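You operate a simulated robot arm through the tools that you are given. There is no shell and no other tool. Be economical: measure what you need, move in short steps, check, and stop when the job is done.

You are at the controls of a simulated robot arm. One attempt, no reset.

Task
Put the small carton from the top of the green bench on the top of the steel bench. Then switch the brake lever off. Then put the orange peg tray on the steel top of the small winder away on the top of the green table. Keep to this order. Set down upright: small carton. The brake lever goes to its stop.

Only the result counts: the job must be done as asked and must still hold three seconds after the hand-in. Knocking over, shifting, dropping, spilling or breaking anything else fails it.

Robot
A 7-joint arm with a vacuum gripper on a trunk, on a base that drives. Base frame: it is fixed to the floor where the robot stands at the start and does not move with it; the origin is under the middle of the robot, x ahead of it, y to its left, z up; the surface under the hand at the start is at about z = 800. Units: mm, degrees, N and s.
With the tool pointing down near the work surface it reaches from about 100 to 640 mm from the robot's upright axis, wherever it stands. Its first joint turns from -115.0 to 115.0 degrees. Places, roughly: brake lever [300, -2200, 900]; orange peg tray [-2500, -2500, 1000]; top of the green table [700, 1900, 800]; top of the steel bench [-3800, 1800, 800]. Payload 2.55 kg.
Tool frame: the origin (TCP) lies in the middle of the cups' lips, and z points out of the cups. The gripper has 1 cup of 44 mm across, covering 44 by 44 mm (tool x, y); the bellows give 20 mm. With the vacuum on, a cup seals on a smooth face that it is pressed against (1 to 4 N); it does not hold porous or soft things. The pull reaches 55 N.
Orientation is that of the tool frame in the base frame, as a unit quaternion [w, x, y, z]. With the cups facing straight down, the tool's x points along the base's -x, its y along +y and its z along -z.

Tools
- The arm moves only by the tool servo_tool. Its argument "targets" is a list of rows, each an object (a shift or turn left out is 0, a gripper value left out holds the last) with "travel": the shift along the base's x, y, z in units of 25 mm (1.0 is 25 mm), a list of three; "rot": the turn, a rotation vector about the base's x, y, z in units of 6 degrees (1.0 is 6 degrees), a list of three; "vac": the vacuum: 1 switches it on, -1 off. In form: [{"travel": [dx, dy, dz], "rot": [wx, wy, wz], "vac": vac}, ...]. A call has 1 to 20 rows; each row shifts and turns the commanded pose from where the row before left it. A call with a number of a shift or a turn outside -1 to 1 is refused whole. Rows are played at 5 a second. More than 50 mm and 8.6 degrees between two rows, or a gripper value outside its range, and nothing of the call is played. A pose out of reach is approached as far as the arm can. The call stops where the force on the tool passes 40 N (or 10 N more than at its start, if that is more) or the arm is blocked; 0.2 s more then pass. The pull builds up within a second once a cup has sealed. Time passes only in rows, and 0.2 s behind the last, so rows that do not move give it time. The reply holds the time, the measured pose of the TCP, the force on the tool along the base axes and the pull of the vacuum, in the units named above and with some noise, with the torque about the TCP (base axes, N m) and any sound that the robot's microphone picked up.
- Cameras (640 x 400 px; columns grow to the right, rows downward): "scene" is now at [6.8, 134.6, 1781]; the picture's right is [-0.54, -0.84, 0.00], its down [-0.64, 0.41, -0.65] and it looks along [0.54, -0.35, -0.76] (base axes); focal length 258 px, centre (320, 200). "wrist" rides on the gripper at [81, 6, -173] in the tool frame; the picture's right is [-0.08, 1.00, 0.00], its down [-0.89, -0.07, -0.45] and it looks along [-0.44, -0.04, 0.90] (tool axes); focal length 256 px, centre (320, 200). There is no depth. A picture from a camera that has moved, and an enlarged one, comes with that camera's place and axes in the base frame and with its lens.
- grab_frame(camera): a new picture of that camera. It takes no simulated time.
- slide_trunk(by): slides the trunk up (or, below 0, down) by that many mm; the arm and the scene camera ride with it, the base frame stays. It gives what a move gives, with no picture.
- drive_base(legs): drives the robot by 1 to 6 legs, each [ahead, left, turn to the left] in mm, mm and degrees, along the robot's own axes; the way and the turn of a leg run together, so that a leg with both is an arc; at most 1500 mm and 180 degrees a leg. The arm and the cameras ride along, it lands a little off, and it stops where it bumps. It gives what a move gives.
- head_to(pan, tilt): turns the head with the scene camera to pan (to the left, within 155 degrees either way) and tilt (down, from -29 to 69), counted from straight ahead of the robot. It gives what a move gives.
- close_up(camera, box): a new picture of the part [left, top, right, bottom] of that camera's present view, enlarged. It takes no simulated time.
- sign_off(): hands the job in; it is judged then, once.

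Go step by step. Nothing tells you exact positions but the pictures and the camera data: compare them with the known pose of the tool, close in by small moves and look again before you grip or let go. The budget is 165 turns and 128 pictures, counting those below and the enlarged ones. Unless the task says otherwise, let go and move clear before handing in, and close with one line.

The tools are called after ">>>" by a JSON object that holds its "name" and its "arguments". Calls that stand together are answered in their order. servo_tool: Moves the arm, as the interface text tells. Its arguments: {"type":"object","properties":{"targets":{"type":"array","items":{"type":"object","properties":{"travel":{"type":"array","items":{"type":"number"}},"rot":{"type":"array","items":{"type":"number"}},"vac":{"type":"number"}}}}},"required":["targets"]} The other tools are called the same way: slide_trunk (by) slides the trunk up or down; drive_base (legs) drives the base; head_to (pan, tilt) turns the head that bears the scene camera; grab_frame (camera) takes a picture; close_up (camera, box) takes an enlarged picture of a part of a camera's view; sign_off () hands the job in.

At the start:

```text
clock: 0.0
tcp_pos: [475.4, 13.7, 1015.2]
orientation: [-0.001, 0.0, 1.0, 0.0]
force: [-0.4, 0.0, 0.6]
ft_torque: [-0.02, -0.04, -0.03]
pull: 0.1
trunk travel left (down, up): [-875.0, 115.0]
robot x, y, heading: [0.3, -4.5, 0.1]
head pan, tilt: [-32.8, 49.6]
```

scene: 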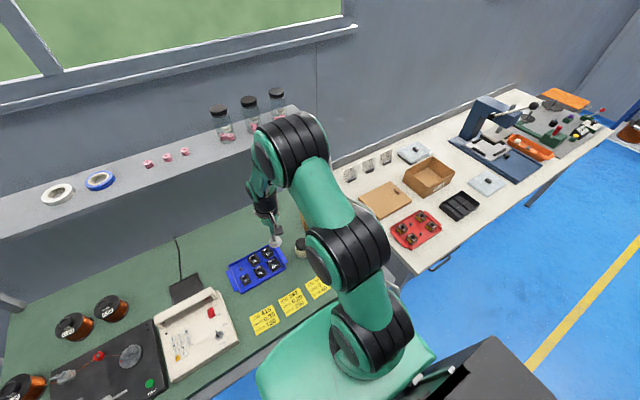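
wrist: 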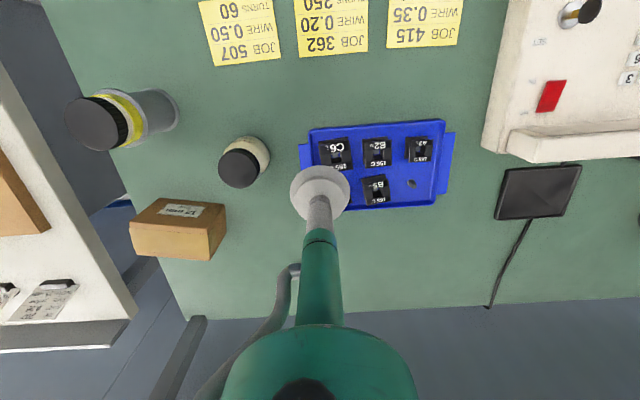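

The carton sits near the green bench's back right, about [570, -215]. I'll take a closer look at it and look around before moving.

>>> {"name": "close_up", "arguments": {"camera": "wrist", "box": [60, 130, 300, 280]}}

>>> {"name": "head_to", "arguments": {"pan": -100, "tilt": 25}}

>>> {"name": "grab_frame", "arguments": {"camera": "scene"}}

>>> {"name": "head_to", "arguments": {"pan": 150, "tilt": 20}}

>>> {"name": "grab_frame", "arguments": {"camera": "scene"}}

>>> {"name": "head_to", "arguments": {"pan": 80, "tilt": 25}}

>>> {"name": "grab_frame", "arguments": {"camera": "scene"}}

>>> {"name": "head_to", "arguments": {"pan": -150, "tilt": 20}}

>>> {"name": "grab_frame", "arguments": {"camera": "scene"}}

```text
2.67 times, centred on (180, 205) of wrist
camera zoom: at [395.3, 19.7, 1186.7], right [0.08, 1.0, 0.0], down [0.89, -0.07, 0.45], along [0.44, -0.04, -0.9], focal length 683 px, centre (693, 187)
```

zoom: 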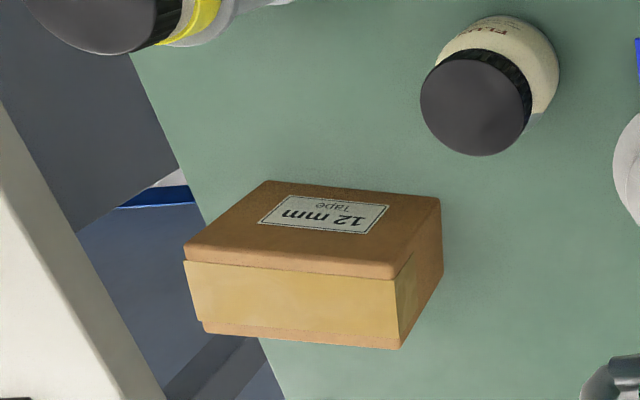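

```text
clock: 1.4
tcp_pos: [475.1, 14.9, 1015.5]
orientation: [0.0, 0.001, 1.0, 0.0]
force: [-0.7, -0.1, -0.3]
ft_torque: [-0.03, 0.01, 0.0]
pull: 0.1
trunk travel left (down, up): [-875.0, 115.0]
robot x, y, heading: [0.6, -0.6, 0.0]
head pan, tilt: [-100.0, 25.0]
```

```text
124 pictures are left
camera scene: at [-74.1, 85.7, 1817.9], right [-0.98, 0.17, 0.0], down [0.07, 0.42, -0.91], along [-0.16, -0.89, -0.42], focal length 258 px, centre (320, 200)
```

scene: 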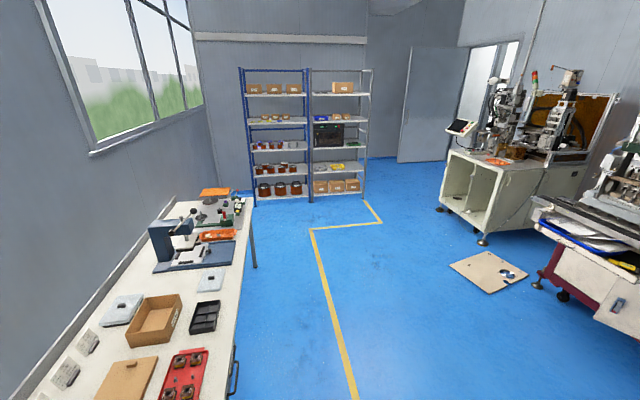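

```text
clock: 4.9
tcp_pos: [475.6, 13.2, 1015.4]
orientation: [0.0, 0.0, 1.0, 0.0]
force: [0.6, 0.1, 0.6]
ft_torque: [0.0, -0.02, 0.01]
pull: 0.0
trunk travel left (down, up): [-875.0, 115.0]
robot x, y, heading: [-0.7, -1.5, -0.1]
head pan, tilt: [150.0, 20.0]
```

```text
123 pictures are left
camera scene: at [-138.8, 223.1, 1826.0], right [0.5, 0.87, 0.0], down [0.3, -0.17, -0.94], along [-0.81, 0.47, -0.34], focal length 258 px, centre (320, 200)
```

scene: 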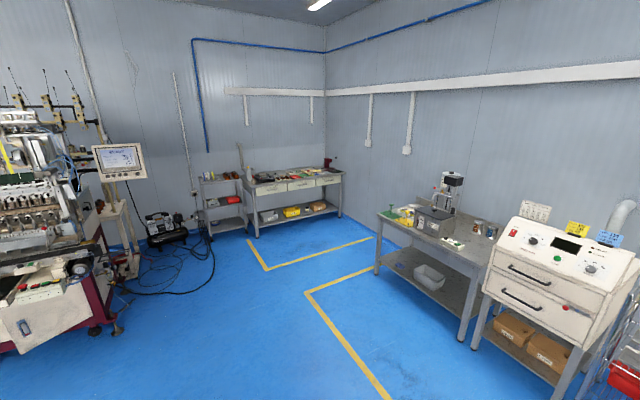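

```text
clock: 6.3
tcp_pos: [475.1, 12.4, 1015.0]
orientation: [0.0, 0.001, 1.0, 0.0]
force: [-0.3, -0.8, -0.7]
ft_torque: [0.04, 0.01, 0.01]
pull: 0.0
trunk travel left (down, up): [-875.0, 115.0]
robot x, y, heading: [-1.4, -2.4, -0.0]
head pan, tilt: [80.0, 25.0]
```

```text
122 pictures are left
camera scene: at [-42.3, 267.2, 1817.9], right [0.98, -0.17, 0.0], down [-0.07, -0.42, -0.91], along [0.16, 0.89, -0.42], focal length 258 px, centre (320, 200)
```

scene: 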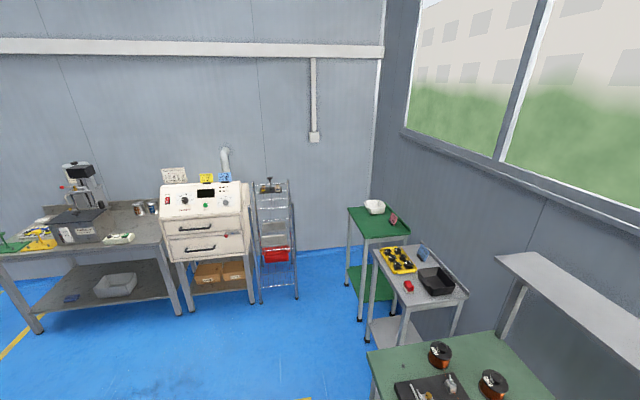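

```text
clock: 9.6
tcp_pos: [475.4, 14.3, 1015.9]
orientation: [0.0, 0.001, 1.0, 0.0]
force: [-0.2, 0.2, 0.1]
ft_torque: [-0.03, -0.01, 0.0]
pull: 0.0
trunk travel left (down, up): [-875.0, 115.0]
robot x, y, heading: [2.7, -0.7, 0.1]
head pan, tilt: [-150.0, 20.0]
```

```text
121 pictures are left
camera scene: at [-138.8, 129.9, 1826.0], right [-0.5, 0.87, 0.0], down [0.3, 0.17, -0.94], along [-0.81, -0.47, -0.34], focal length 258 px, centre (320, 200)
```

scene: 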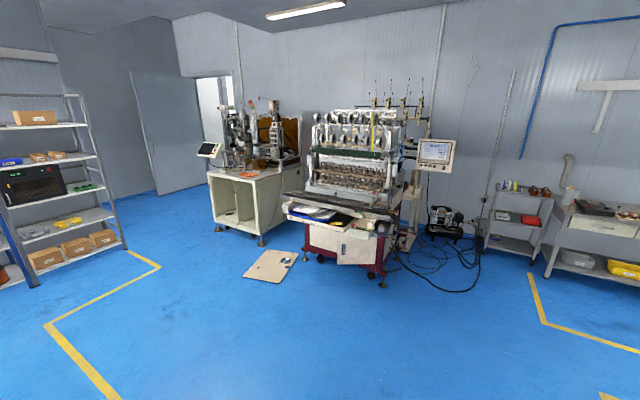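

The carton's top is roughly at [598, -215, 880], about 108 x 50 across and tilted in yaw, which is near the reach limit. I'll shift the base right 150 mm and hover the tool closer.

>>> {"name": "drive_base", "arguments": {"legs": [[0, -150, 0]]}}

>>> {"name": "head_to", "arguments": {"pan": -10, "tilt": 45}}

>>> {"name": "grab_frame", "arguments": {"camera": "wrist"}}

>>> {"name": "grab_frame", "arguments": {"camera": "scene"}}

```text
clock: 11.0
tcp_pos: [474.6, -142.3, 1015.5]
orientation: [-0.001, 0.002, 1.0, 0.0]
force: [-0.2, -0.5, 1.3]
ft_torque: [0.04, 0.01, 0.0]
pull: 0.1
trunk travel left (down, up): [-875.0, 115.0]
robot x, y, heading: [-0.1, -149.9, -0.1]
head pan, tilt: [-150.0, 20.0]
```

```text
clock: 13.2
tcp_pos: [475.7, -141.0, 1015.1]
orientation: [-0.001, 0.001, 1.0, 0.0]
force: [-0.3, -0.7, 0.4]
ft_torque: [0.01, -0.02, -0.01]
pull: 0.0
trunk travel left (down, up): [-875.0, 115.0]
robot x, y, heading: [2.0, -153.0, 0.0]
head pan, tilt: [-10.0, 45.0]
```

```text
120 pictures are left
camera wrist: at [395.2, -135.2, 1186.6], right [0.08, 1.0, 0.0], down [0.89, -0.07, 0.45], along [0.44, -0.04, -0.9], focal length 256 px, centre (320, 200)
```

wrist: 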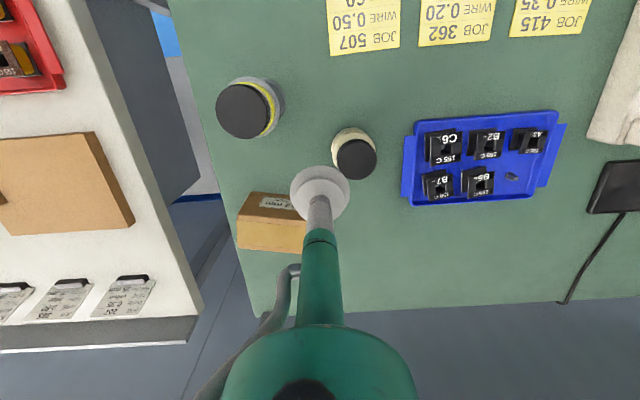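

```text
119 pictures are left
camera scene: at [22.0, 7.8, 1787.4], right [-0.18, -0.98, 0.0], down [-0.7, 0.12, -0.71], along [0.7, -0.12, -0.71], focal length 258 px, centre (320, 200)
```

scene: 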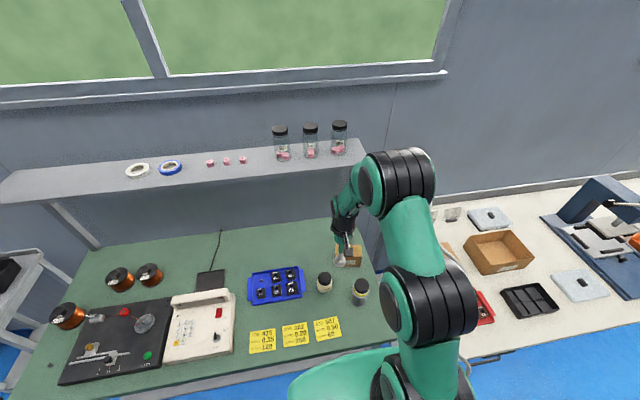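

The carton is now partly behind the tool. I'll zoom in from both cameras to refine it.

>>> {"name": "close_up", "arguments": {"camera": "scene", "box": [300, 220, 396, 280]}}

>>> {"name": "close_up", "arguments": {"camera": "wrist", "box": [200, 160, 328, 280]}}

```text
6.67 times, centred on (348, 250) of scene
camera zoom: at [22.0, 7.8, 1787.4], right [-0.18, -0.98, 0.0], down [-0.7, 0.12, -0.71], along [0.7, -0.12, -0.71], focal length 1719 px, centre (133, -133)
```

zoom: 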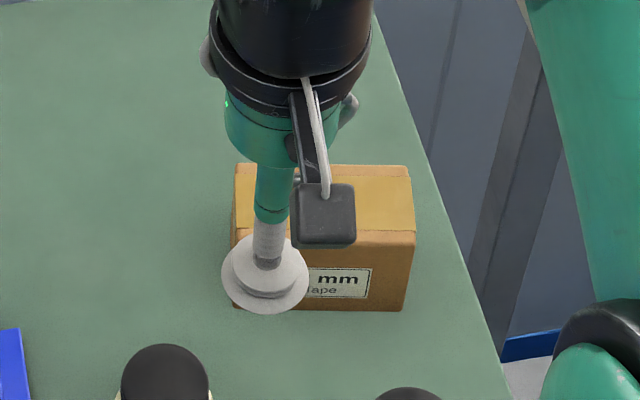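

```text
3.33 times, centred on (264, 220) of wrist
camera zoom: at [395.2, -135.2, 1186.6], right [0.08, 1.0, 0.0], down [0.89, -0.07, 0.45], along [0.44, -0.04, -0.9], focal length 853 px, centre (507, 133)
```

zoom: 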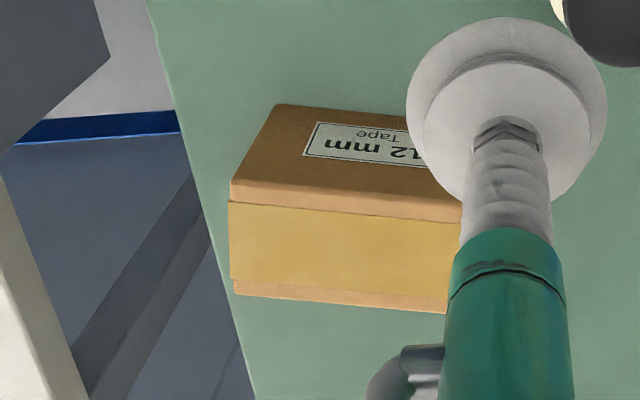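

The top's centre is estimated at [601, -213, 881], from two views that agree. Moving above it.

>>> {"name": "servo_tool", "arguments": {"targets": [{"travel": [0.837, -0.48, 0]}, {"travel": [0.837, -0.48, 0]}, {"travel": [0.837, -0.48, 0]}, {"travel": [0.837, -0.48, 0]}, {"travel": [0.837, -0.48, 0]}, {"travel": [0.837, -0.48, 0]}, {"travel": [0, 0, -0.8]}, {"travel": [0, 0, -0.8]}, {"travel": [0, 0, -0.8]}, {"travel": [0, 0, -0.8]}, {"travel": [0, 0, 0]}]}}

>>> {"name": "grab_frame", "arguments": {"camera": "wrist"}}

>>> {"name": "close_up", "arguments": {"camera": "scene", "box": [290, 200, 418, 280]}}

```text
clock: 15.6
tcp_pos: [599.6, -215.1, 936.2]
orientation: [0.0, 0.0, 1.0, 0.001]
force: [-0.9, 0.4, -0.5]
ft_torque: [0.03, -0.03, 0.02]
pull: 0.0
trunk travel left (down, up): [-875.0, 115.0]
robot x, y, heading: [2.0, -157.0, -0.2]
head pan, tilt: [-10.0, 45.0]
```

```text
116 pictures are left
camera wrist: at [519.8, -208.7, 1107.5], right [0.08, 1.0, 0.0], down [0.89, -0.07, 0.45], along [0.44, -0.04, -0.9], focal length 256 px, centre (320, 200)
```

wrist: 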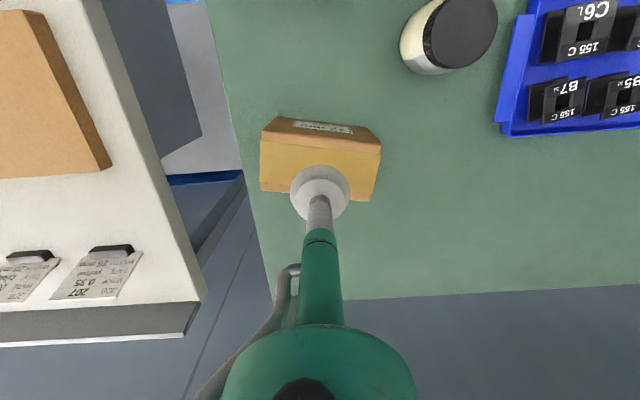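

```text
5.00 times, centred on (354, 240) of scene
camera zoom: at [21.7, 7.8, 1787.4], right [-0.17, -0.98, 0.0], down [-0.7, 0.12, -0.71], along [0.7, -0.12, -0.71], focal length 1289 px, centre (150, 0)
```

zoom: 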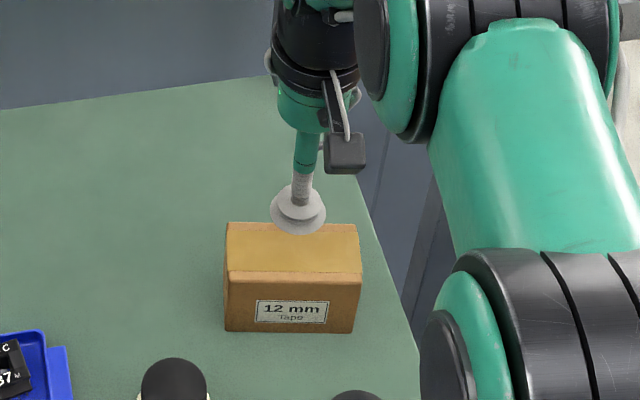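

The cup is centred over the carton. Descending with the vacuum on.

>>> {"name": "servo_tool", "arguments": {"targets": [{"travel": [0, 0, -0.8], "vac": 1}, {"travel": [0, 0, -0.8]}, {"travel": [0, 0, -0.2]}, {"travel": [0, 0, -0.2]}, {"travel": [0, 0, -0.12]}, {"travel": [0, 0, 0]}]}}

```text
clock: 17.0
tcp_pos: [599.8, -213.8, 882.6]
orientation: [0.001, 0.001, 1.0, 0.0]
force: [0.5, -0.2, 0.3]
ft_torque: [0.03, -0.03, -0.01]
pull: 55.1
trunk travel left (down, up): [-875.0, 115.0]
robot x, y, heading: [1.0, -153.7, -0.2]
head pan, tilt: [-10.0, 45.0]
```

Sealed, with pull at 55 N. Lifting the carton clear.

>>> {"name": "servo_tool", "arguments": {"targets": [{"travel": [0, 0, 0]}, {"travel": [0, 0, 0.4]}, {"travel": [0, 0, 0.8]}, {"travel": [0, 0, 1]}, {"travel": [0, 0, 1]}, {"travel": [0, 0, 1]}, {"travel": [0, 0, 1]}, {"travel": [0, 0, 1]}, {"travel": [-1, 0, 0]}, {"travel": [-1, 0, 0]}, {"travel": [-1, 0, 0]}, {"travel": [-1, 0, 0]}, {"travel": [-1, 0.3, 0]}, {"travel": [-1, 0.6, 0]}, {"travel": [-1, 0.6, 0]}, {"travel": [-1, 0.6, 0]}]}}

>>> {"name": "grab_frame", "arguments": {"camera": "scene"}}

```text
clock: 20.4
tcp_pos: [400.3, -159.9, 1036.4]
orientation: [0.001, 0.0, 1.0, 0.0]
force: [-0.5, 0.3, -3.7]
ft_torque: [-0.03, -0.03, 0.01]
pull: 54.9
trunk travel left (down, up): [-875.0, 115.0]
robot x, y, heading: [-4.0, -155.4, -0.1]
head pan, tilt: [-10.0, 45.0]
```

```text
114 pictures are left
camera scene: at [20.5, 8.6, 1787.3], right [-0.17, -0.98, 0.0], down [-0.7, 0.12, -0.71], along [0.7, -0.12, -0.71], focal length 258 px, centre (320, 200)
```

scene: 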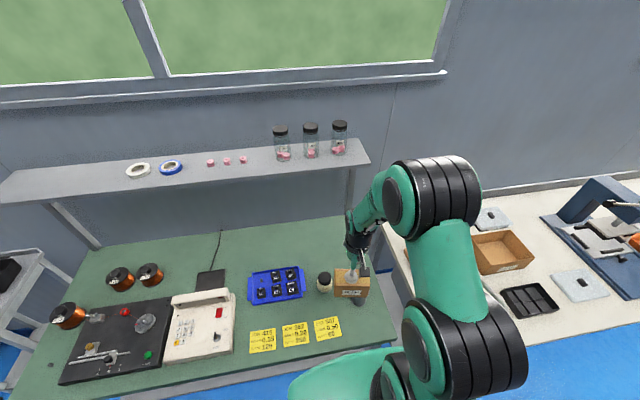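

The carton is held. Backing off and driving toward the steel bench, stopping short to look.

>>> {"name": "drive_base", "arguments": {"legs": [[-500, 0, 0], [0, 0, 138], [1470, 0, 0], [1470, 0, 0], [0, 0, 42]]}}

>>> {"name": "head_to", "arguments": {"pan": 0, "tilt": 35}}

>>> {"name": "grab_frame", "arguments": {"camera": "scene"}}

```text
clock: 44.7
tcp_pos: [-3098.5, 1771.8, 1036.2]
orientation: [0.0, 1.0, 0.003, 0.0]
force: [-0.7, 0.2, -3.4]
ft_torque: [0.01, 0.02, -0.03]
pull: 54.4
trunk travel left (down, up): [-875.0, 115.0]
robot x, y, heading: [-2698.3, 1768.6, -179.6]
head pan, tilt: [-10.0, 45.0]
```

```text
clock: 45.4
tcp_pos: [-3098.8, 1772.4, 1036.8]
orientation: [0.0, 1.0, 0.001, 0.0]
force: [-0.8, -0.6, -3.6]
ft_torque: [-0.01, 0.04, -0.01]
pull: 54.6
trunk travel left (down, up): [-875.0, 115.0]
robot x, y, heading: [-2695.9, 1772.4, -179.8]
head pan, tilt: [0.0, 35.0]
```

```text
113 pictures are left
camera scene: at [-2723.7, 1591.0, 1802.1], right [0.0, 1.0, 0.0], down [0.57, 0.0, -0.82], along [-0.82, 0.0, -0.57], focal length 258 px, centre (320, 200)
```

scene: 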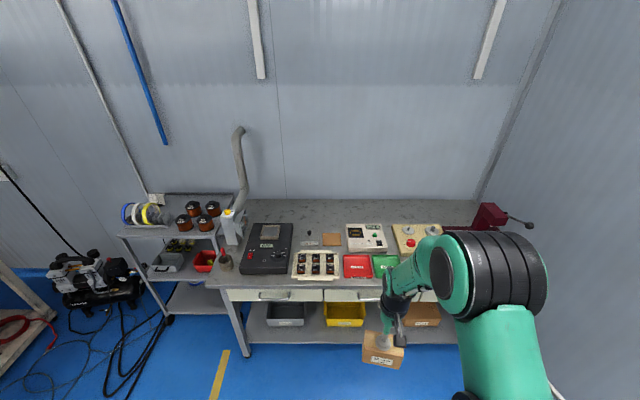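

The steel bench is ahead and crowded at the front. I'll zoom in to find free space.

>>> {"name": "close_up", "arguments": {"camera": "scene", "box": [200, 180, 360, 290]}}

>>> {"name": "close_up", "arguments": {"camera": "scene", "box": [330, 180, 490, 290]}}

```text
3.64 times, centred on (280, 235) of scene
camera zoom: at [-2723.7, 1591.0, 1802.1], right [0.0, 1.0, 0.0], down [0.57, 0.0, -0.82], along [-0.82, 0.0, -0.57], focal length 938 px, centre (466, 73)
```

zoom: 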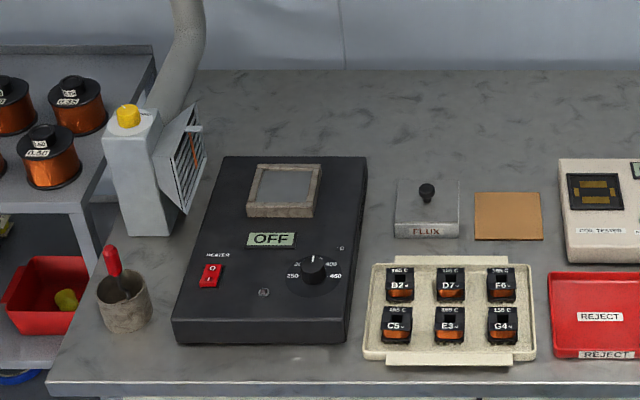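

```text
3.64 times, centred on (410, 235) of scene
camera zoom: at [-2723.7, 1591.0, 1802.1], right [0.0, 1.0, 0.0], down [0.57, 0.0, -0.82], along [-0.82, 0.0, -0.57], focal length 938 px, centre (-7, 73)
```

zoom: 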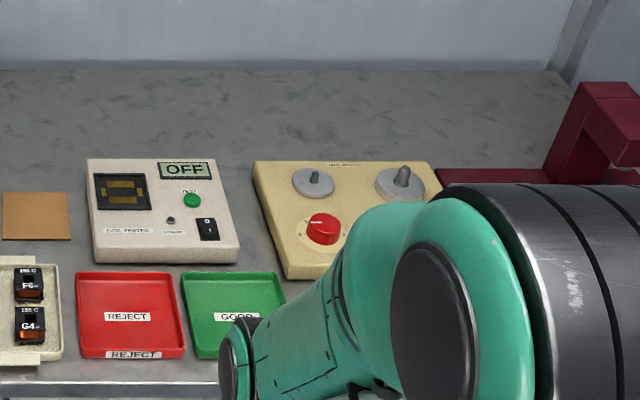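

The back strip is free but far to reach. I'll check the front right area, which the arm hides, with the wrist camera and a small arm move.

>>> {"name": "grab_frame", "arguments": {"camera": "wrist"}}

>>> {"name": "drive_base", "arguments": {"legs": [[0, -450, 0]]}}

>>> {"name": "head_to", "arguments": {"pan": 10, "tilt": 35}}

>>> {"name": "grab_frame", "arguments": {"camera": "scene"}}

>>> {"name": "grab_frame", "arguments": {"camera": "wrist"}}

```text
110 pictures are left
camera wrist: at [-3017.4, 1766.0, 1207.8], right [-0.08, -1.0, 0.0], down [-0.89, 0.07, 0.45], along [-0.44, 0.03, -0.9], focal length 256 px, centre (320, 200)
```

wrist: 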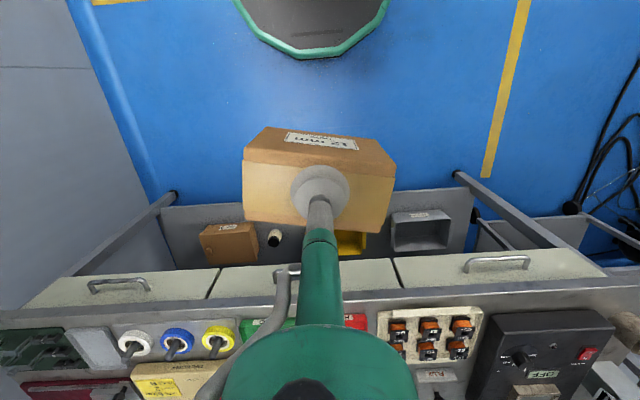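

```text
clock: 48.1
tcp_pos: [-3100.7, 2227.0, 1036.6]
orientation: [0.0, 1.0, 0.002, 0.0]
force: [-0.1, 0.2, -2.5]
ft_torque: [0.01, 0.0, -0.02]
pull: 55.0
trunk travel left (down, up): [-875.0, 115.0]
robot x, y, heading: [-2694.6, 2220.4, -179.8]
head pan, tilt: [0.0, 35.0]
```

```text
clock: 48.9
tcp_pos: [-3099.9, 2227.5, 1036.1]
orientation: [0.0, 1.0, 0.002, 0.0]
force: [-0.1, -0.5, -4.0]
ft_torque: [0.0, 0.01, -0.02]
pull: 55.4
trunk travel left (down, up): [-875.0, 115.0]
robot x, y, heading: [-2696.7, 2221.0, -179.8]
head pan, tilt: [10.0, 35.0]
```

```text
109 pictures are left
camera scene: at [-2723.7, 2030.3, 1802.2], right [-0.17, 0.98, 0.0], down [0.56, 0.1, -0.82], along [-0.81, -0.14, -0.57], focal length 258 px, centre (320, 200)
```

scene: 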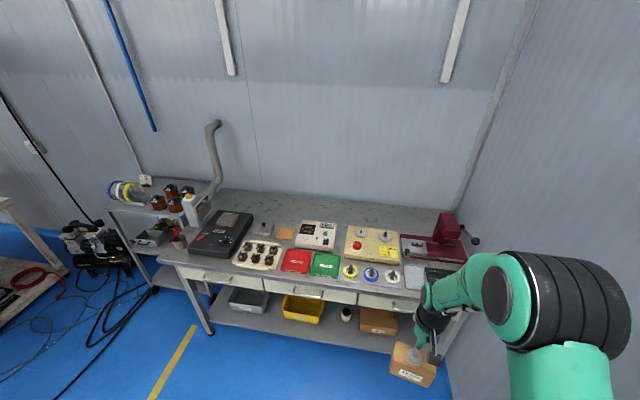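

```text
108 pictures are left
camera wrist: at [-3018.4, 2221.1, 1207.8], right [-0.08, -1.0, 0.0], down [-0.89, 0.07, 0.45], along [-0.44, 0.03, -0.9], focal length 256 px, centre (320, 200)
```

wrist: 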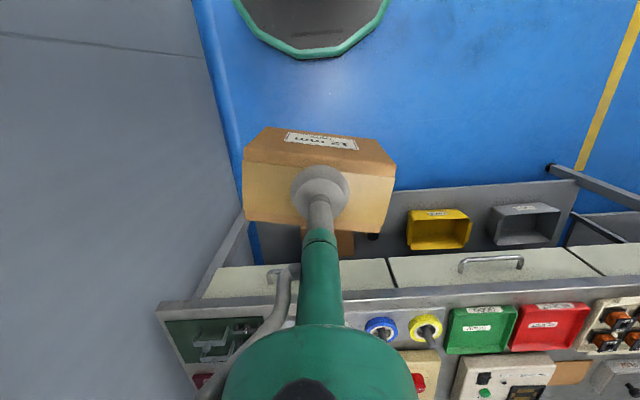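

Every front spot on the bench is taken. The free place is behind the FLUX box and brown card, around [-3890, 1590]. I'll align the robot with it and come up to the bench.

>>> {"name": "drive_base", "arguments": {"legs": [[0, 635, 0], [505, 0, 0]]}}

>>> {"name": "head_to", "arguments": {"pan": 0, "tilt": 50}}

>>> {"name": "grab_frame", "arguments": {"camera": "scene"}}

```text
clock: 55.0
tcp_pos: [-3595.1, 1587.6, 1035.8]
orientation: [0.0, 1.0, 0.001, 0.0]
force: [0.1, -0.1, -3.2]
ft_torque: [-0.02, -0.02, -0.01]
pull: 55.1
trunk travel left (down, up): [-875.0, 115.0]
robot x, y, heading: [-3193.8, 1587.8, -180.2]
head pan, tilt: [10.0, 35.0]
```

```text
clock: 55.7
tcp_pos: [-3594.3, 1588.8, 1036.7]
orientation: [0.0, 1.0, 0.001, 0.0]
force: [-0.4, 0.4, -3.0]
ft_torque: [-0.02, -0.01, 0.0]
pull: 55.0
trunk travel left (down, up): [-875.0, 115.0]
robot x, y, heading: [-3190.4, 1581.8, -179.8]
head pan, tilt: [0.0, 50.0]
```

```text
107 pictures are left
camera scene: at [-3208.6, 1406.3, 1780.5], right [0.0, 1.0, 0.0], down [0.77, 0.0, -0.64], along [-0.64, 0.0, -0.77], focal length 258 px, centre (320, 200)
```

scene: 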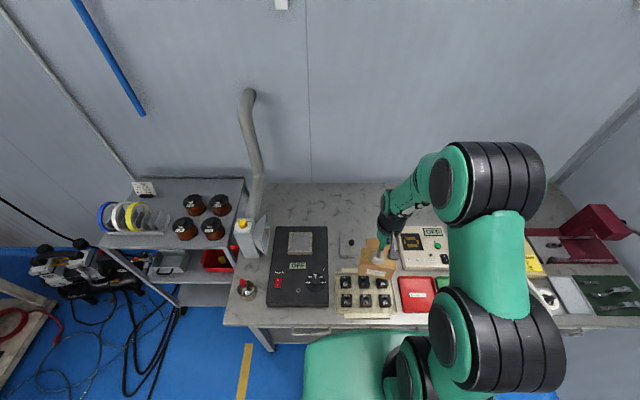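

No bump. I'll turn the carton to lie along the bench and extend toward the free spot to test the reach.

>>> {"name": "servo_tool", "arguments": {"targets": [{"travel": [-1, 0, 0], "rot": [0, 0, 0.48]}, {"travel": [-1, 0, 0], "rot": [0, 0, 0.48]}, {"travel": [-1, 0, 0], "rot": [0, 0, 0.48]}, {"travel": [-1, 0, 0], "rot": [0, 0, 0.48]}, {"travel": [-1, 0, 0], "rot": [0, 0, 0.48]}, {"travel": [-1, 0, 0]}, {"travel": [-1, 0, 0]}, {"travel": [-1, 0, 0]}, {"travel": [-1, 0, 0]}, {"travel": [0, 0, 0]}]}}

>>> {"name": "grab_frame", "arguments": {"camera": "scene"}}

```text
clock: 57.9
tcp_pos: [-3816.6, 1589.1, 1034.9]
orientation: [0.0, 0.992, 0.127, 0.001]
force: [-0.5, 0.2, -3.9]
ft_torque: [-0.01, 0.03, -0.01]
pull: 54.6
trunk travel left (down, up): [-875.0, 115.0]
robot x, y, heading: [-3194.5, 1583.2, -179.9]
head pan, tilt: [0.0, 50.0]
```

```text
106 pictures are left
camera scene: at [-3206.6, 1406.4, 1780.4], right [0.0, 1.0, 0.0], down [0.77, 0.0, -0.64], along [-0.64, 0.0, -0.77], focal length 258 px, centre (320, 200)
```

scene: 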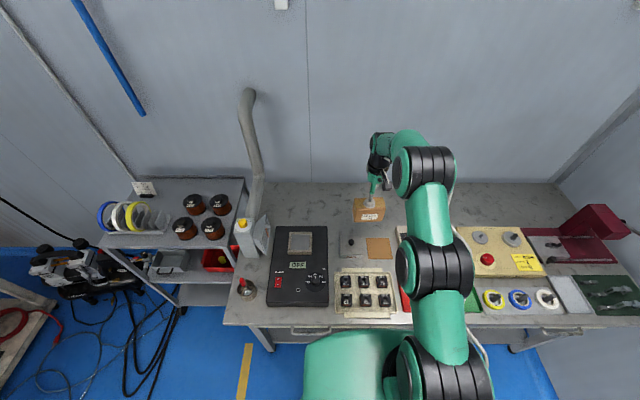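

>>> {"name": "servo_tool", "arguments": {"targets": [{"travel": [-1, 0, 0]}, {"travel": [-1, 0, 0]}, {"travel": [-1, 0, 0]}, {"travel": [0, 0, 0]}]}}

```text
clock: 58.9
tcp_pos: [-3825.9, 1590.3, 1021.1]
orientation: [0.0, 0.992, 0.126, 0.0]
force: [-1.1, -0.2, -3.2]
ft_torque: [-0.02, 0.0, -0.02]
pull: 54.9
out of reach, approached as far as the arm can: row 1, 2, 3
trunk travel left (down, up): [-875.0, 115.0]
robot x, y, heading: [-3197.7, 1580.6, -179.8]
head pan, tilt: [0.0, 50.0]
```

>>> {"name": "servo_tool", "arguments": {"targets": [{"travel": [0, 0, -1]}, {"travel": [0, 0, -1]}, {"travel": [0, 0, -1]}, {"travel": [0, 0, 0]}]}}

```text
clock: 59.9
tcp_pos: [-3824.6, 1588.7, 945.6]
orientation: [0.0, 0.992, 0.126, 0.0]
force: [0.1, -0.5, -2.9]
ft_torque: [0.01, 0.02, -0.02]
pull: 54.6
trunk travel left (down, up): [-875.0, 115.0]
robot x, y, heading: [-3193.4, 1581.2, -180.1]
head pan, tilt: [0.0, 50.0]
```

>>> {"name": "servo_tool", "arguments": {"targets": [{"travel": [-0.8, 0, 0]}, {"travel": [-0.8, 0, 0]}, {"travel": [-0.8, 0, 0]}, {"travel": [0, 0, 0]}]}}

```text
clock: 60.9
tcp_pos: [-3846.9, 1587.6, 943.1]
orientation: [0.0, 0.992, 0.127, 0.0]
force: [0.3, 0.9, -2.9]
ft_torque: [-0.01, 0.05, 0.02]
pull: 55.1
out of reach, approached as far as the arm can: row 2, 3
trunk travel left (down, up): [-875.0, 115.0]
robot x, y, heading: [-3191.5, 1584.6, -179.7]
head pan, tilt: [0.0, 50.0]
```

>>> {"name": "drive_base", "arguments": {"legs": [[30, 0, 0]]}}

>>> {"name": "slide_trunk", "arguments": {"by": 60}}

>>> {"name": "servo_tool", "arguments": {"targets": [{"travel": [0, 0, -0.8]}, {"travel": [0, 0, -0.8]}, {"travel": [0, 0, -0.8]}, {"travel": [-0.4, 0, 0]}, {"travel": [-0.4, 0, 0]}, {"travel": [0, 0, 0]}]}}

>>> {"name": "grab_frame", "arguments": {"camera": "wrist"}}

>>> {"name": "close_up", "arguments": {"camera": "scene", "box": [260, 160, 420, 260]}}

```text
clock: 61.8
tcp_pos: [-3877.4, 1588.0, 942.0]
orientation: [0.0, 0.992, 0.126, 0.0]
force: [-0.2, 0.4, -3.5]
ft_torque: [-0.04, -0.03, 0.02]
pull: 54.8
trunk travel left (down, up): [-875.0, 115.0]
robot x, y, heading: [-3224.1, 1584.0, -180.0]
head pan, tilt: [0.0, 50.0]
```

```text
clock: 62.8
tcp_pos: [-3878.2, 1588.8, 1000.6]
orientation: [0.0, 0.992, 0.126, 0.001]
force: [0.1, 0.7, -3.5]
ft_torque: [-0.01, -0.03, -0.02]
pull: 54.8
trunk travel left (down, up): [-935.0, 55.0]
robot x, y, heading: [-3224.9, 1583.9, -179.9]
head pan, tilt: [0.0, 50.0]
```

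```text
clock: 64.2
tcp_pos: [-3880.6, 1587.0, 942.7]
orientation: [0.001, 0.992, 0.126, 0.0]
force: [0.1, -0.1, -2.9]
ft_torque: [-0.02, 0.0, -0.01]
pull: 54.9
out of reach, approached as far as the arm can: row 4, 5
trunk travel left (down, up): [-935.0, 55.0]
robot x, y, heading: [-3222.4, 1583.7, -180.1]
head pan, tilt: [0.0, 50.0]
```

```text
105 pictures are left
camera wrist: at [-3800.7, 1601.8, 1114.4], right [0.17, -0.98, 0.0], down [-0.88, -0.16, 0.45], along [-0.44, -0.08, -0.9], focal length 256 px, centre (320, 200)
```

wrist: 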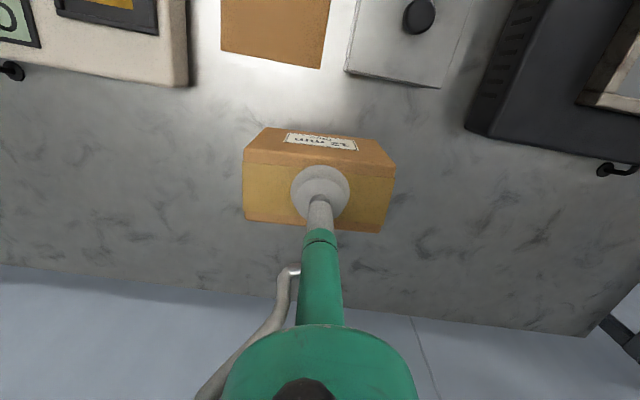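

```text
4.00 times, centred on (340, 210) of scene
camera zoom: at [-3239.2, 1406.3, 1840.4], right [0.0, 1.0, 0.0], down [0.77, 0.0, -0.64], along [-0.64, 0.0, -0.77], focal length 1031 px, centre (240, 160)
```

zoom: 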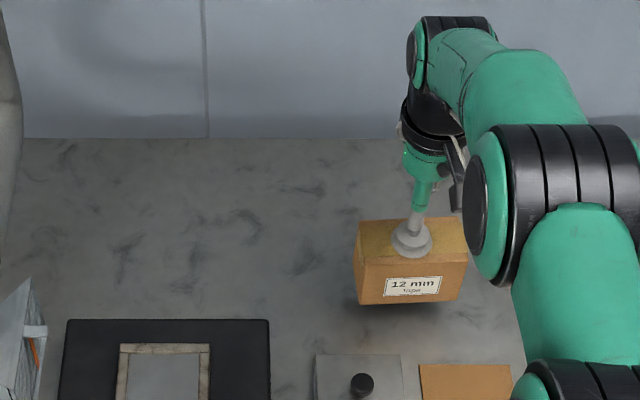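

The carton hangs clear behind the FLUX box and card, with about 55 mm margin. Lowering.

>>> {"name": "servo_tool", "arguments": {"targets": [{"travel": [0, 0, -0.8]}, {"travel": [0, 0, -0.8]}, {"travel": [0, 0, -0.3]}, {"travel": [0, 0, -0.2]}, {"travel": [0, 0, 0]}]}}

```text
clock: 65.4
tcp_pos: [-3876.3, 1588.0, 897.9]
orientation: [0.0, 0.992, 0.126, -0.007]
force: [-1.2, -0.3, 29.5]
ft_torque: [0.06, -0.53, 0.04]
pull: 55.3
out of reach, approached as far as the arm can: row 2
trunk travel left (down, up): [-935.0, 55.0]
robot x, y, heading: [-3222.1, 1584.5, -179.8]
head pan, tilt: [0.0, 50.0]
```

Contact came a little early, so the bench is slightly higher than the green one. I'll ease up before releasing.

>>> {"name": "servo_tool", "arguments": {"targets": [{"travel": [0, 0, 0.1]}, {"travel": [0, 0, 0.1]}, {"travel": [0, 0, 0]}]}}

>>> {"name": "close_up", "arguments": {"camera": "scene", "box": [260, 160, 420, 260]}}

>>> {"name": "grab_frame", "arguments": {"camera": "wrist"}}

```text
clock: 66.2
tcp_pos: [-3873.9, 1587.8, 897.4]
orientation: [0.0, 0.992, 0.127, 0.0]
force: [-5.5, 0.0, 12.1]
ft_torque: [0.04, 0.39, 0.02]
pull: 55.2
trunk travel left (down, up): [-935.0, 55.0]
robot x, y, heading: [-3223.2, 1581.5, -179.9]
head pan, tilt: [0.0, 50.0]
```

```text
4.00 times, centred on (340, 210) of scene
camera zoom: at [-3237.4, 1406.2, 1840.3], right [0.0, 1.0, 0.0], down [0.77, 0.0, -0.64], along [-0.64, 0.0, -0.77], focal length 1031 px, centre (240, 160)
```

zoom: 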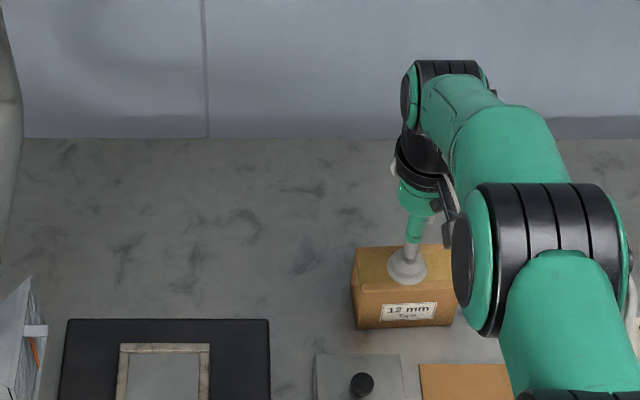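

```text
102 pictures are left
camera wrist: at [-3794.0, 1601.6, 1068.1], right [0.17, -0.98, 0.0], down [-0.88, -0.16, 0.45], along [-0.44, -0.08, -0.89], focal length 256 px, centre (320, 200)
```

wrist: 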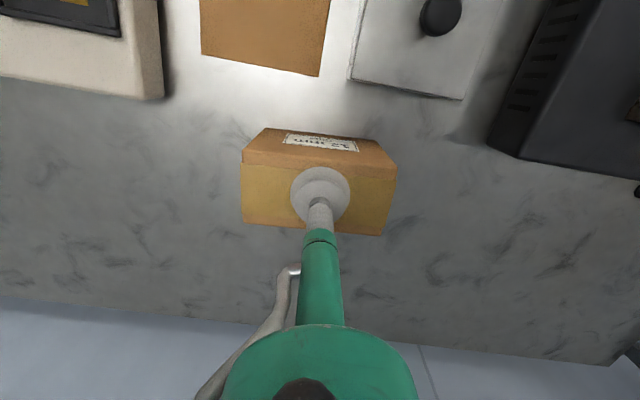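

>>> {"name": "servo_tool", "arguments": {"targets": [{"travel": [0, 0, 0.06]}, {"travel": [0, 0, 0.04]}, {"travel": [0, 0, 0]}]}}

```text
clock: 67.0
tcp_pos: [-3872.3, 1587.9, 896.2]
orientation: [0.0, 0.992, 0.127, 0.003]
force: [0.9, -1.2, -0.9]
ft_torque: [0.06, 0.05, -0.02]
pull: 55.5
trunk travel left (down, up): [-935.0, 55.0]
robot x, y, heading: [-3222.4, 1580.5, -179.9]
head pan, tilt: [0.0, 50.0]
```

Force is near balance, so the carton stands on the bench. Releasing and lifting away.

>>> {"name": "servo_tool", "arguments": {"targets": [{"vac": -1}, {"travel": [0, 0, 0]}, {"travel": [0, 0, 0]}, {"travel": [0, 0, 0]}, {"travel": [0, 0, 0.1]}, {"travel": [0, 0, 0.2]}, {"travel": [0, 0, 0.8]}, {"travel": [0, 0, 1]}, {"travel": [0, 0, 1]}, {"travel": [0.5, 0, 1]}]}}

>>> {"name": "close_up", "arguments": {"camera": "scene", "box": [260, 160, 420, 260]}}

>>> {"name": "grab_frame", "arguments": {"camera": "wrist"}}

```text
clock: 69.2
tcp_pos: [-3862.1, 1586.0, 1002.0]
orientation: [0.0, 0.992, 0.126, 0.0]
force: [0.6, -0.4, -0.9]
ft_torque: [0.0, 0.04, 0.0]
pull: 0.1
trunk travel left (down, up): [-935.0, 55.0]
robot x, y, heading: [-3222.3, 1582.6, -179.9]
head pan, tilt: [0.0, 50.0]
```

```text
4.00 times, centred on (340, 210) of scene
camera zoom: at [-3237.2, 1406.2, 1840.4], right [0.0, 1.0, 0.0], down [0.77, 0.0, -0.64], along [-0.64, 0.0, -0.77], focal length 1031 px, centre (240, 160)
```

zoom: 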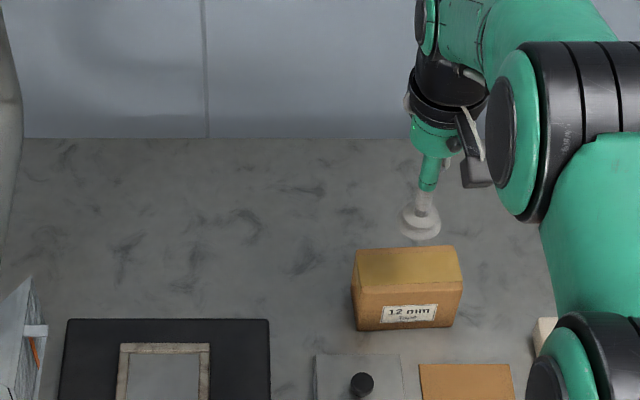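

```text
100 pictures are left
camera wrist: at [-3780.9, 1599.7, 1172.8], right [0.17, -0.98, 0.0], down [-0.88, -0.16, 0.44], along [-0.44, -0.08, -0.9], focal length 256 px, centre (320, 200)
```

wrist: 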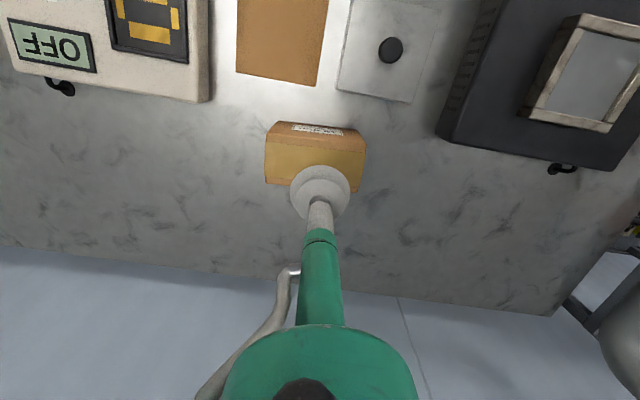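

The carton stands upright on the steel bench. I'll retract the arm and drive to the white bench with the brake lever.

>>> {"name": "servo_tool", "arguments": {"targets": [{"travel": [0.5, 0, 1]}, {"travel": [1, 0, 0.6]}, {"travel": [1, 0, 0.6], "rot": [0, 0, -0.6]}, {"travel": [1, 0, 0], "rot": [0, 0, -0.6]}, {"travel": [1, 0, 0], "rot": [0, 0, -0.6]}, {"travel": [1, 0, 0], "rot": [0, 0, -0.6]}, {"travel": [1, 0, 0]}, {"travel": [1, 0, 0]}, {"travel": [1, 0, 0]}, {"travel": [1, 0, 0]}]}}

>>> {"name": "drive_base", "arguments": {"legs": [[-620, 0, 0], [0, 0, 117.3], [1381, 0, 0], [1381, 0, 0], [1381, 0, 0], [0, 0, 62.7]]}}

>>> {"name": "head_to", "arguments": {"pan": 0, "tilt": 35}}

>>> {"name": "grab_frame", "arguments": {"camera": "scene"}}

```text
clock: 71.4
tcp_pos: [-3624.0, 1588.8, 1056.0]
orientation: [0.001, 1.0, 0.001, -0.001]
force: [-0.2, 0.0, 0.0]
ft_torque: [-0.03, 0.0, 0.01]
pull: 0.1
trunk travel left (down, up): [-935.0, 55.0]
robot x, y, heading: [-3226.0, 1585.6, -180.1]
head pan, tilt: [0.0, 50.0]
```

```text
clock: 102.1
tcp_pos: [-392.1, -2201.6, 1056.7]
orientation: [0.0, 0.027, 1.0, 0.0]
force: [0.5, 0.5, 0.5]
ft_torque: [0.01, 0.01, 0.02]
pull: 0.0
trunk travel left (down, up): [-935.0, 55.0]
robot x, y, heading: [-793.7, -2174.6, -3.0]
head pan, tilt: [0.0, 50.0]
```

```text
clock: 102.9
tcp_pos: [-391.3, -2201.6, 1056.1]
orientation: [0.0, 0.026, 1.0, 0.0]
force: [-0.1, -0.8, 0.3]
ft_torque: [0.01, 0.02, 0.0]
pull: 0.1
trunk travel left (down, up): [-935.0, 55.0]
robot x, y, heading: [-792.7, -2166.8, -3.4]
head pan, tilt: [0.0, 35.0]
```

```text
99 pictures are left
camera scene: at [-753.5, -1999.7, 1862.1], right [-0.05, -1.0, 0.0], down [-0.57, 0.03, -0.82], along [0.82, -0.04, -0.57], focal length 258 px, centre (320, 200)
```

scene: 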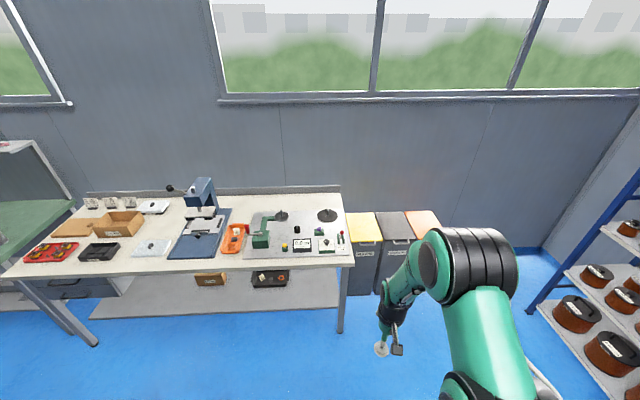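

>>> {"name": "close_up", "arguments": {"camera": "scene", "box": [230, 195, 358, 275]}}

>>> {"name": "close_up", "arguments": {"camera": "scene", "box": [130, 170, 258, 270]}}

```text
5.00 times, centred on (294, 235) of scene
camera zoom: at [-753.5, -1999.7, 1862.1], right [-0.05, -1.0, 0.0], down [-0.57, 0.03, -0.82], along [0.82, -0.04, -0.57], focal length 1289 px, centre (450, 25)
```

zoom: 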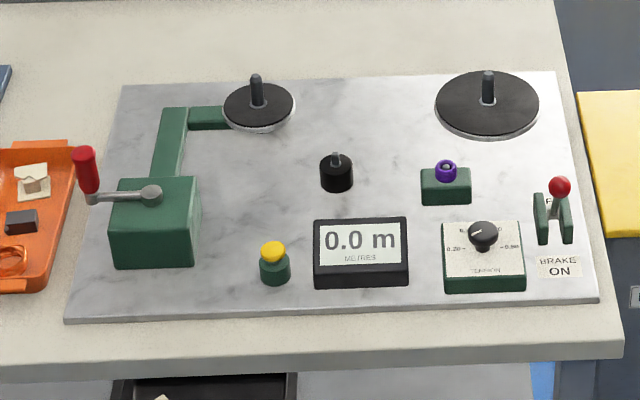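

```text
4.00 times, centred on (194, 220) of scene
camera zoom: at [-753.5, -1999.7, 1862.1], right [-0.05, -1.0, 0.0], down [-0.57, 0.03, -0.82], along [0.82, -0.04, -0.57], focal length 1031 px, centre (824, 120)
```

zoom: 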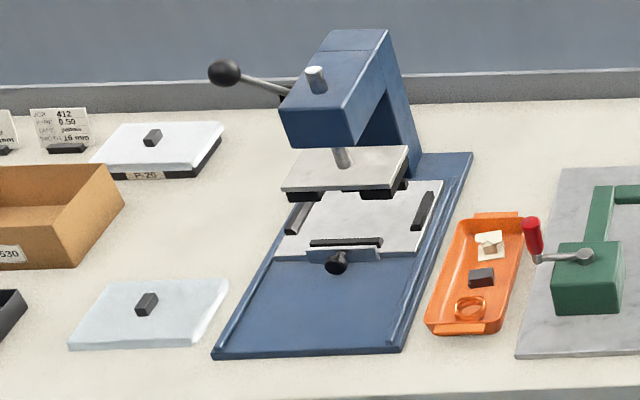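

The brake lever (red knob, "BRAKE ON" label on the near side) is about [310, -2173, 900]. Driving closer to inspect it.

>>> {"name": "drive_base", "arguments": {"legs": [[0, 0, 3.3], [560, 0, 0]]}}

>>> {"name": "head_to", "arguments": {"pan": -10, "tilt": 55}}

>>> {"name": "grab_frame", "arguments": {"camera": "scene"}}

>>> {"name": "grab_frame", "arguments": {"camera": "wrist"}}

```text
clock: 106.5
tcp_pos: [170.8, -2182.2, 1056.1]
orientation: [0.0, 0.003, 1.0, -0.001]
force: [0.6, 0.1, 0.7]
ft_torque: [0.01, 0.0, 0.0]
pull: 0.1
trunk travel left (down, up): [-935.0, 55.0]
robot x, y, heading: [-231.3, -2174.6, -0.3]
head pan, tilt: [0.0, 35.0]
```

```text
clock: 107.4
tcp_pos: [170.7, -2182.1, 1057.2]
orientation: [0.0, 0.003, 1.0, 0.0]
force: [-0.3, 0.2, -0.3]
ft_torque: [0.02, 0.01, 0.01]
pull: 0.1
trunk travel left (down, up): [-935.0, 55.0]
robot x, y, heading: [-230.6, -2175.4, -0.4]
head pan, tilt: [-10.0, 55.0]
```

```text
96 pictures are left
camera scene: at [-217.4, -2010.8, 1834.0], right [-0.18, -0.98, 0.0], down [-0.81, 0.15, -0.57], along [0.57, -0.1, -0.82], focal length 258 px, centre (320, 200)
```

scene: 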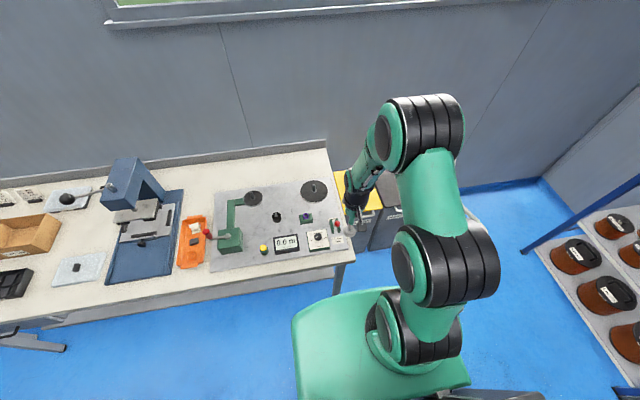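

```text
95 pictures are left
camera wrist: at [90.4, -2175.9, 1228.1], right [0.08, 1.0, 0.0], down [0.89, -0.07, 0.45], along [0.44, -0.04, -0.9], focal length 256 px, centre (320, 200)
```

wrist: 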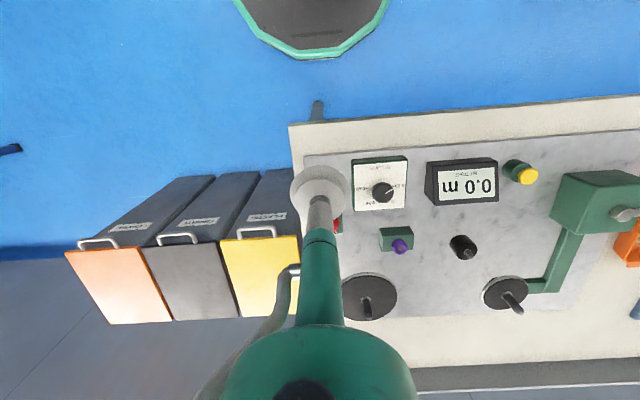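

>>> {"name": "close_up", "arguments": {"camera": "scene", "box": [300, 200, 364, 260]}}

>>> {"name": "servo_tool", "arguments": {"targets": [{"travel": [0, 1, 0]}, {"travel": [0, 1, 0]}, {"travel": [0, 1, 0]}, {"travel": [0, 1, 0]}]}}

>>> {"name": "close_up", "arguments": {"camera": "wrist", "box": [200, 140, 328, 260]}}

>>> {"name": "close_up", "arguments": {"camera": "scene", "box": [300, 200, 364, 260]}}

```text
6.67 times, centred on (332, 230) of scene
camera zoom: at [-217.4, -2010.8, 1834.0], right [-0.18, -0.98, 0.0], down [-0.81, 0.15, -0.57], along [0.57, -0.1, -0.82], focal length 1719 px, centre (240, 0)
```

zoom: 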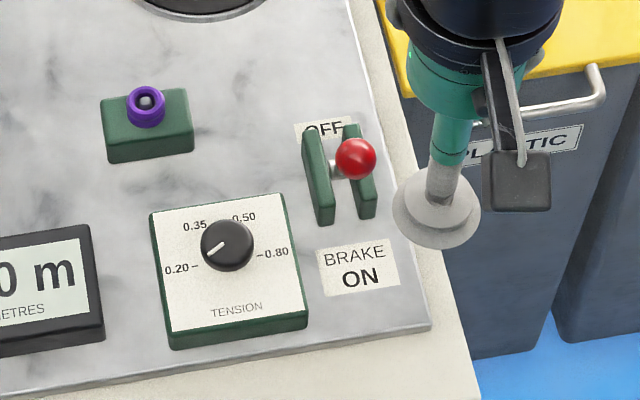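

```text
clock: 108.4
tcp_pos: [170.8, -2080.3, 1056.8]
orientation: [0.0, 0.002, 1.0, -0.001]
force: [-0.1, 0.3, 0.3]
ft_torque: [0.04, 0.01, -0.02]
pull: 0.0
trunk travel left (down, up): [-935.0, 55.0]
robot x, y, heading: [-230.0, -2173.8, -0.5]
head pan, tilt: [-10.0, 55.0]
```

```text
3.33 times, centred on (264, 200) of wrist
camera zoom: at [91.6, -2074.6, 1228.3], right [0.08, 1.0, 0.0], down [0.89, -0.07, 0.45], along [0.44, -0.04, -0.9], focal length 853 px, centre (507, 200)
```

zoom: 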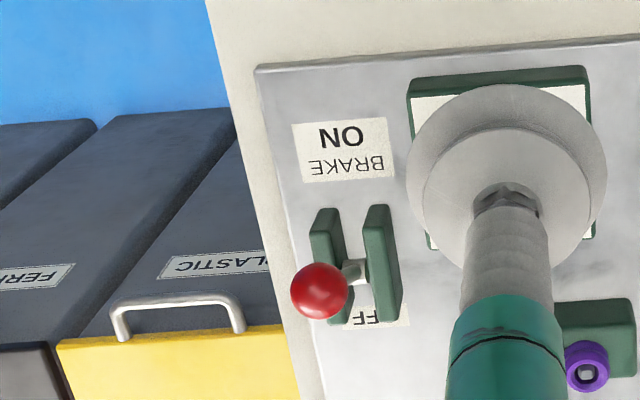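

```text
6.67 times, centred on (332, 230) of scene
camera zoom: at [-217.1, -2009.6, 1833.8], right [-0.18, -0.98, 0.0], down [-0.81, 0.15, -0.57], along [0.56, -0.1, -0.82], focal length 1719 px, centre (240, 0)
```

zoom: 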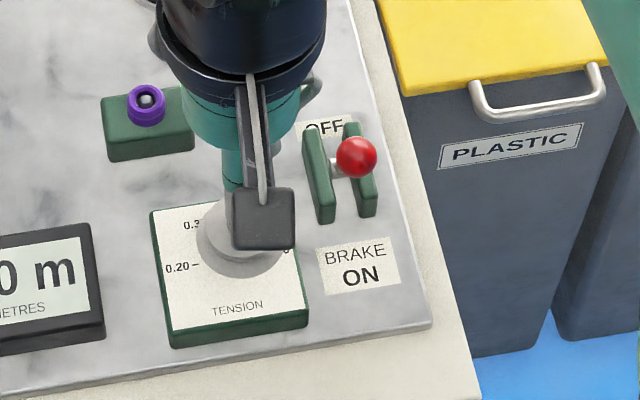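

The lever leans toward the robot (ON) and OFF is on the far side. The knob is about [279, -2169, 925], so I'll lower the tool in front of it and push it toward +x.

>>> {"name": "servo_tool", "arguments": {"targets": [{"travel": [0.3, -0.89, 0]}, {"travel": [0.3, -0.89, 0]}, {"travel": [0.3, -0.89, 0]}, {"travel": [0.3, -0.89, 0]}, {"travel": [0, 0, -0.92]}, {"travel": [0, 0, -0.92]}, {"travel": [0, 0, -0.92]}, {"travel": [0, 0, -0.92]}, {"travel": [0, 0, -0.92]}, {"travel": [0, 0, -0.92]}, {"travel": [0, 0, -0.92]}, {"travel": [0, 0, 0]}]}}

>>> {"name": "grab_frame", "arguments": {"camera": "wrist"}}

>>> {"name": "close_up", "arguments": {"camera": "scene", "box": [300, 200, 380, 260]}}

```text
clock: 111.0
tcp_pos: [202.4, -2171.1, 895.1]
orientation: [0.0, 0.002, 1.0, 0.001]
force: [-0.3, 0.5, -0.3]
ft_torque: [0.02, -0.02, -0.02]
pull: 0.1
trunk travel left (down, up): [-935.0, 55.0]
robot x, y, heading: [-232.8, -2173.6, -0.4]
head pan, tilt: [-10.0, 55.0]
```

```text
91 pictures are left
camera wrist: at [122.3, -2163.8, 1066.8], right [0.08, 1.0, 0.0], down [0.89, -0.07, 0.45], along [0.44, -0.04, -0.9], focal length 256 px, centre (320, 200)
```

wrist: 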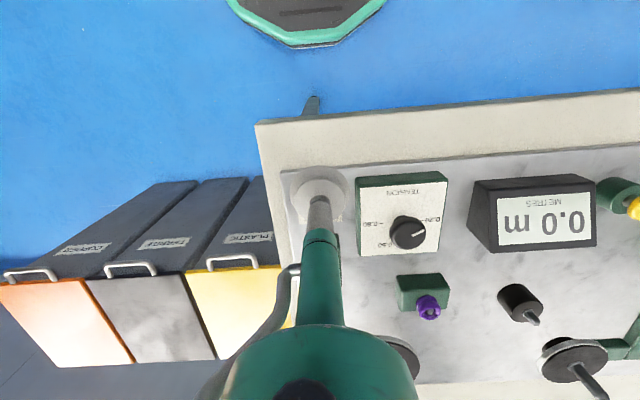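

```text
6.67 times, centred on (340, 230) of scene
camera zoom: at [-217.7, -2010.9, 1833.9], right [-0.18, -0.98, 0.0], down [-0.81, 0.15, -0.57], along [0.56, -0.1, -0.82], focal length 1719 px, centre (187, 0)
```

zoom: 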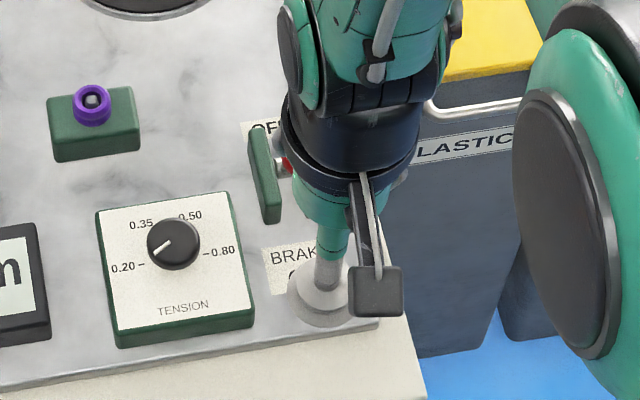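

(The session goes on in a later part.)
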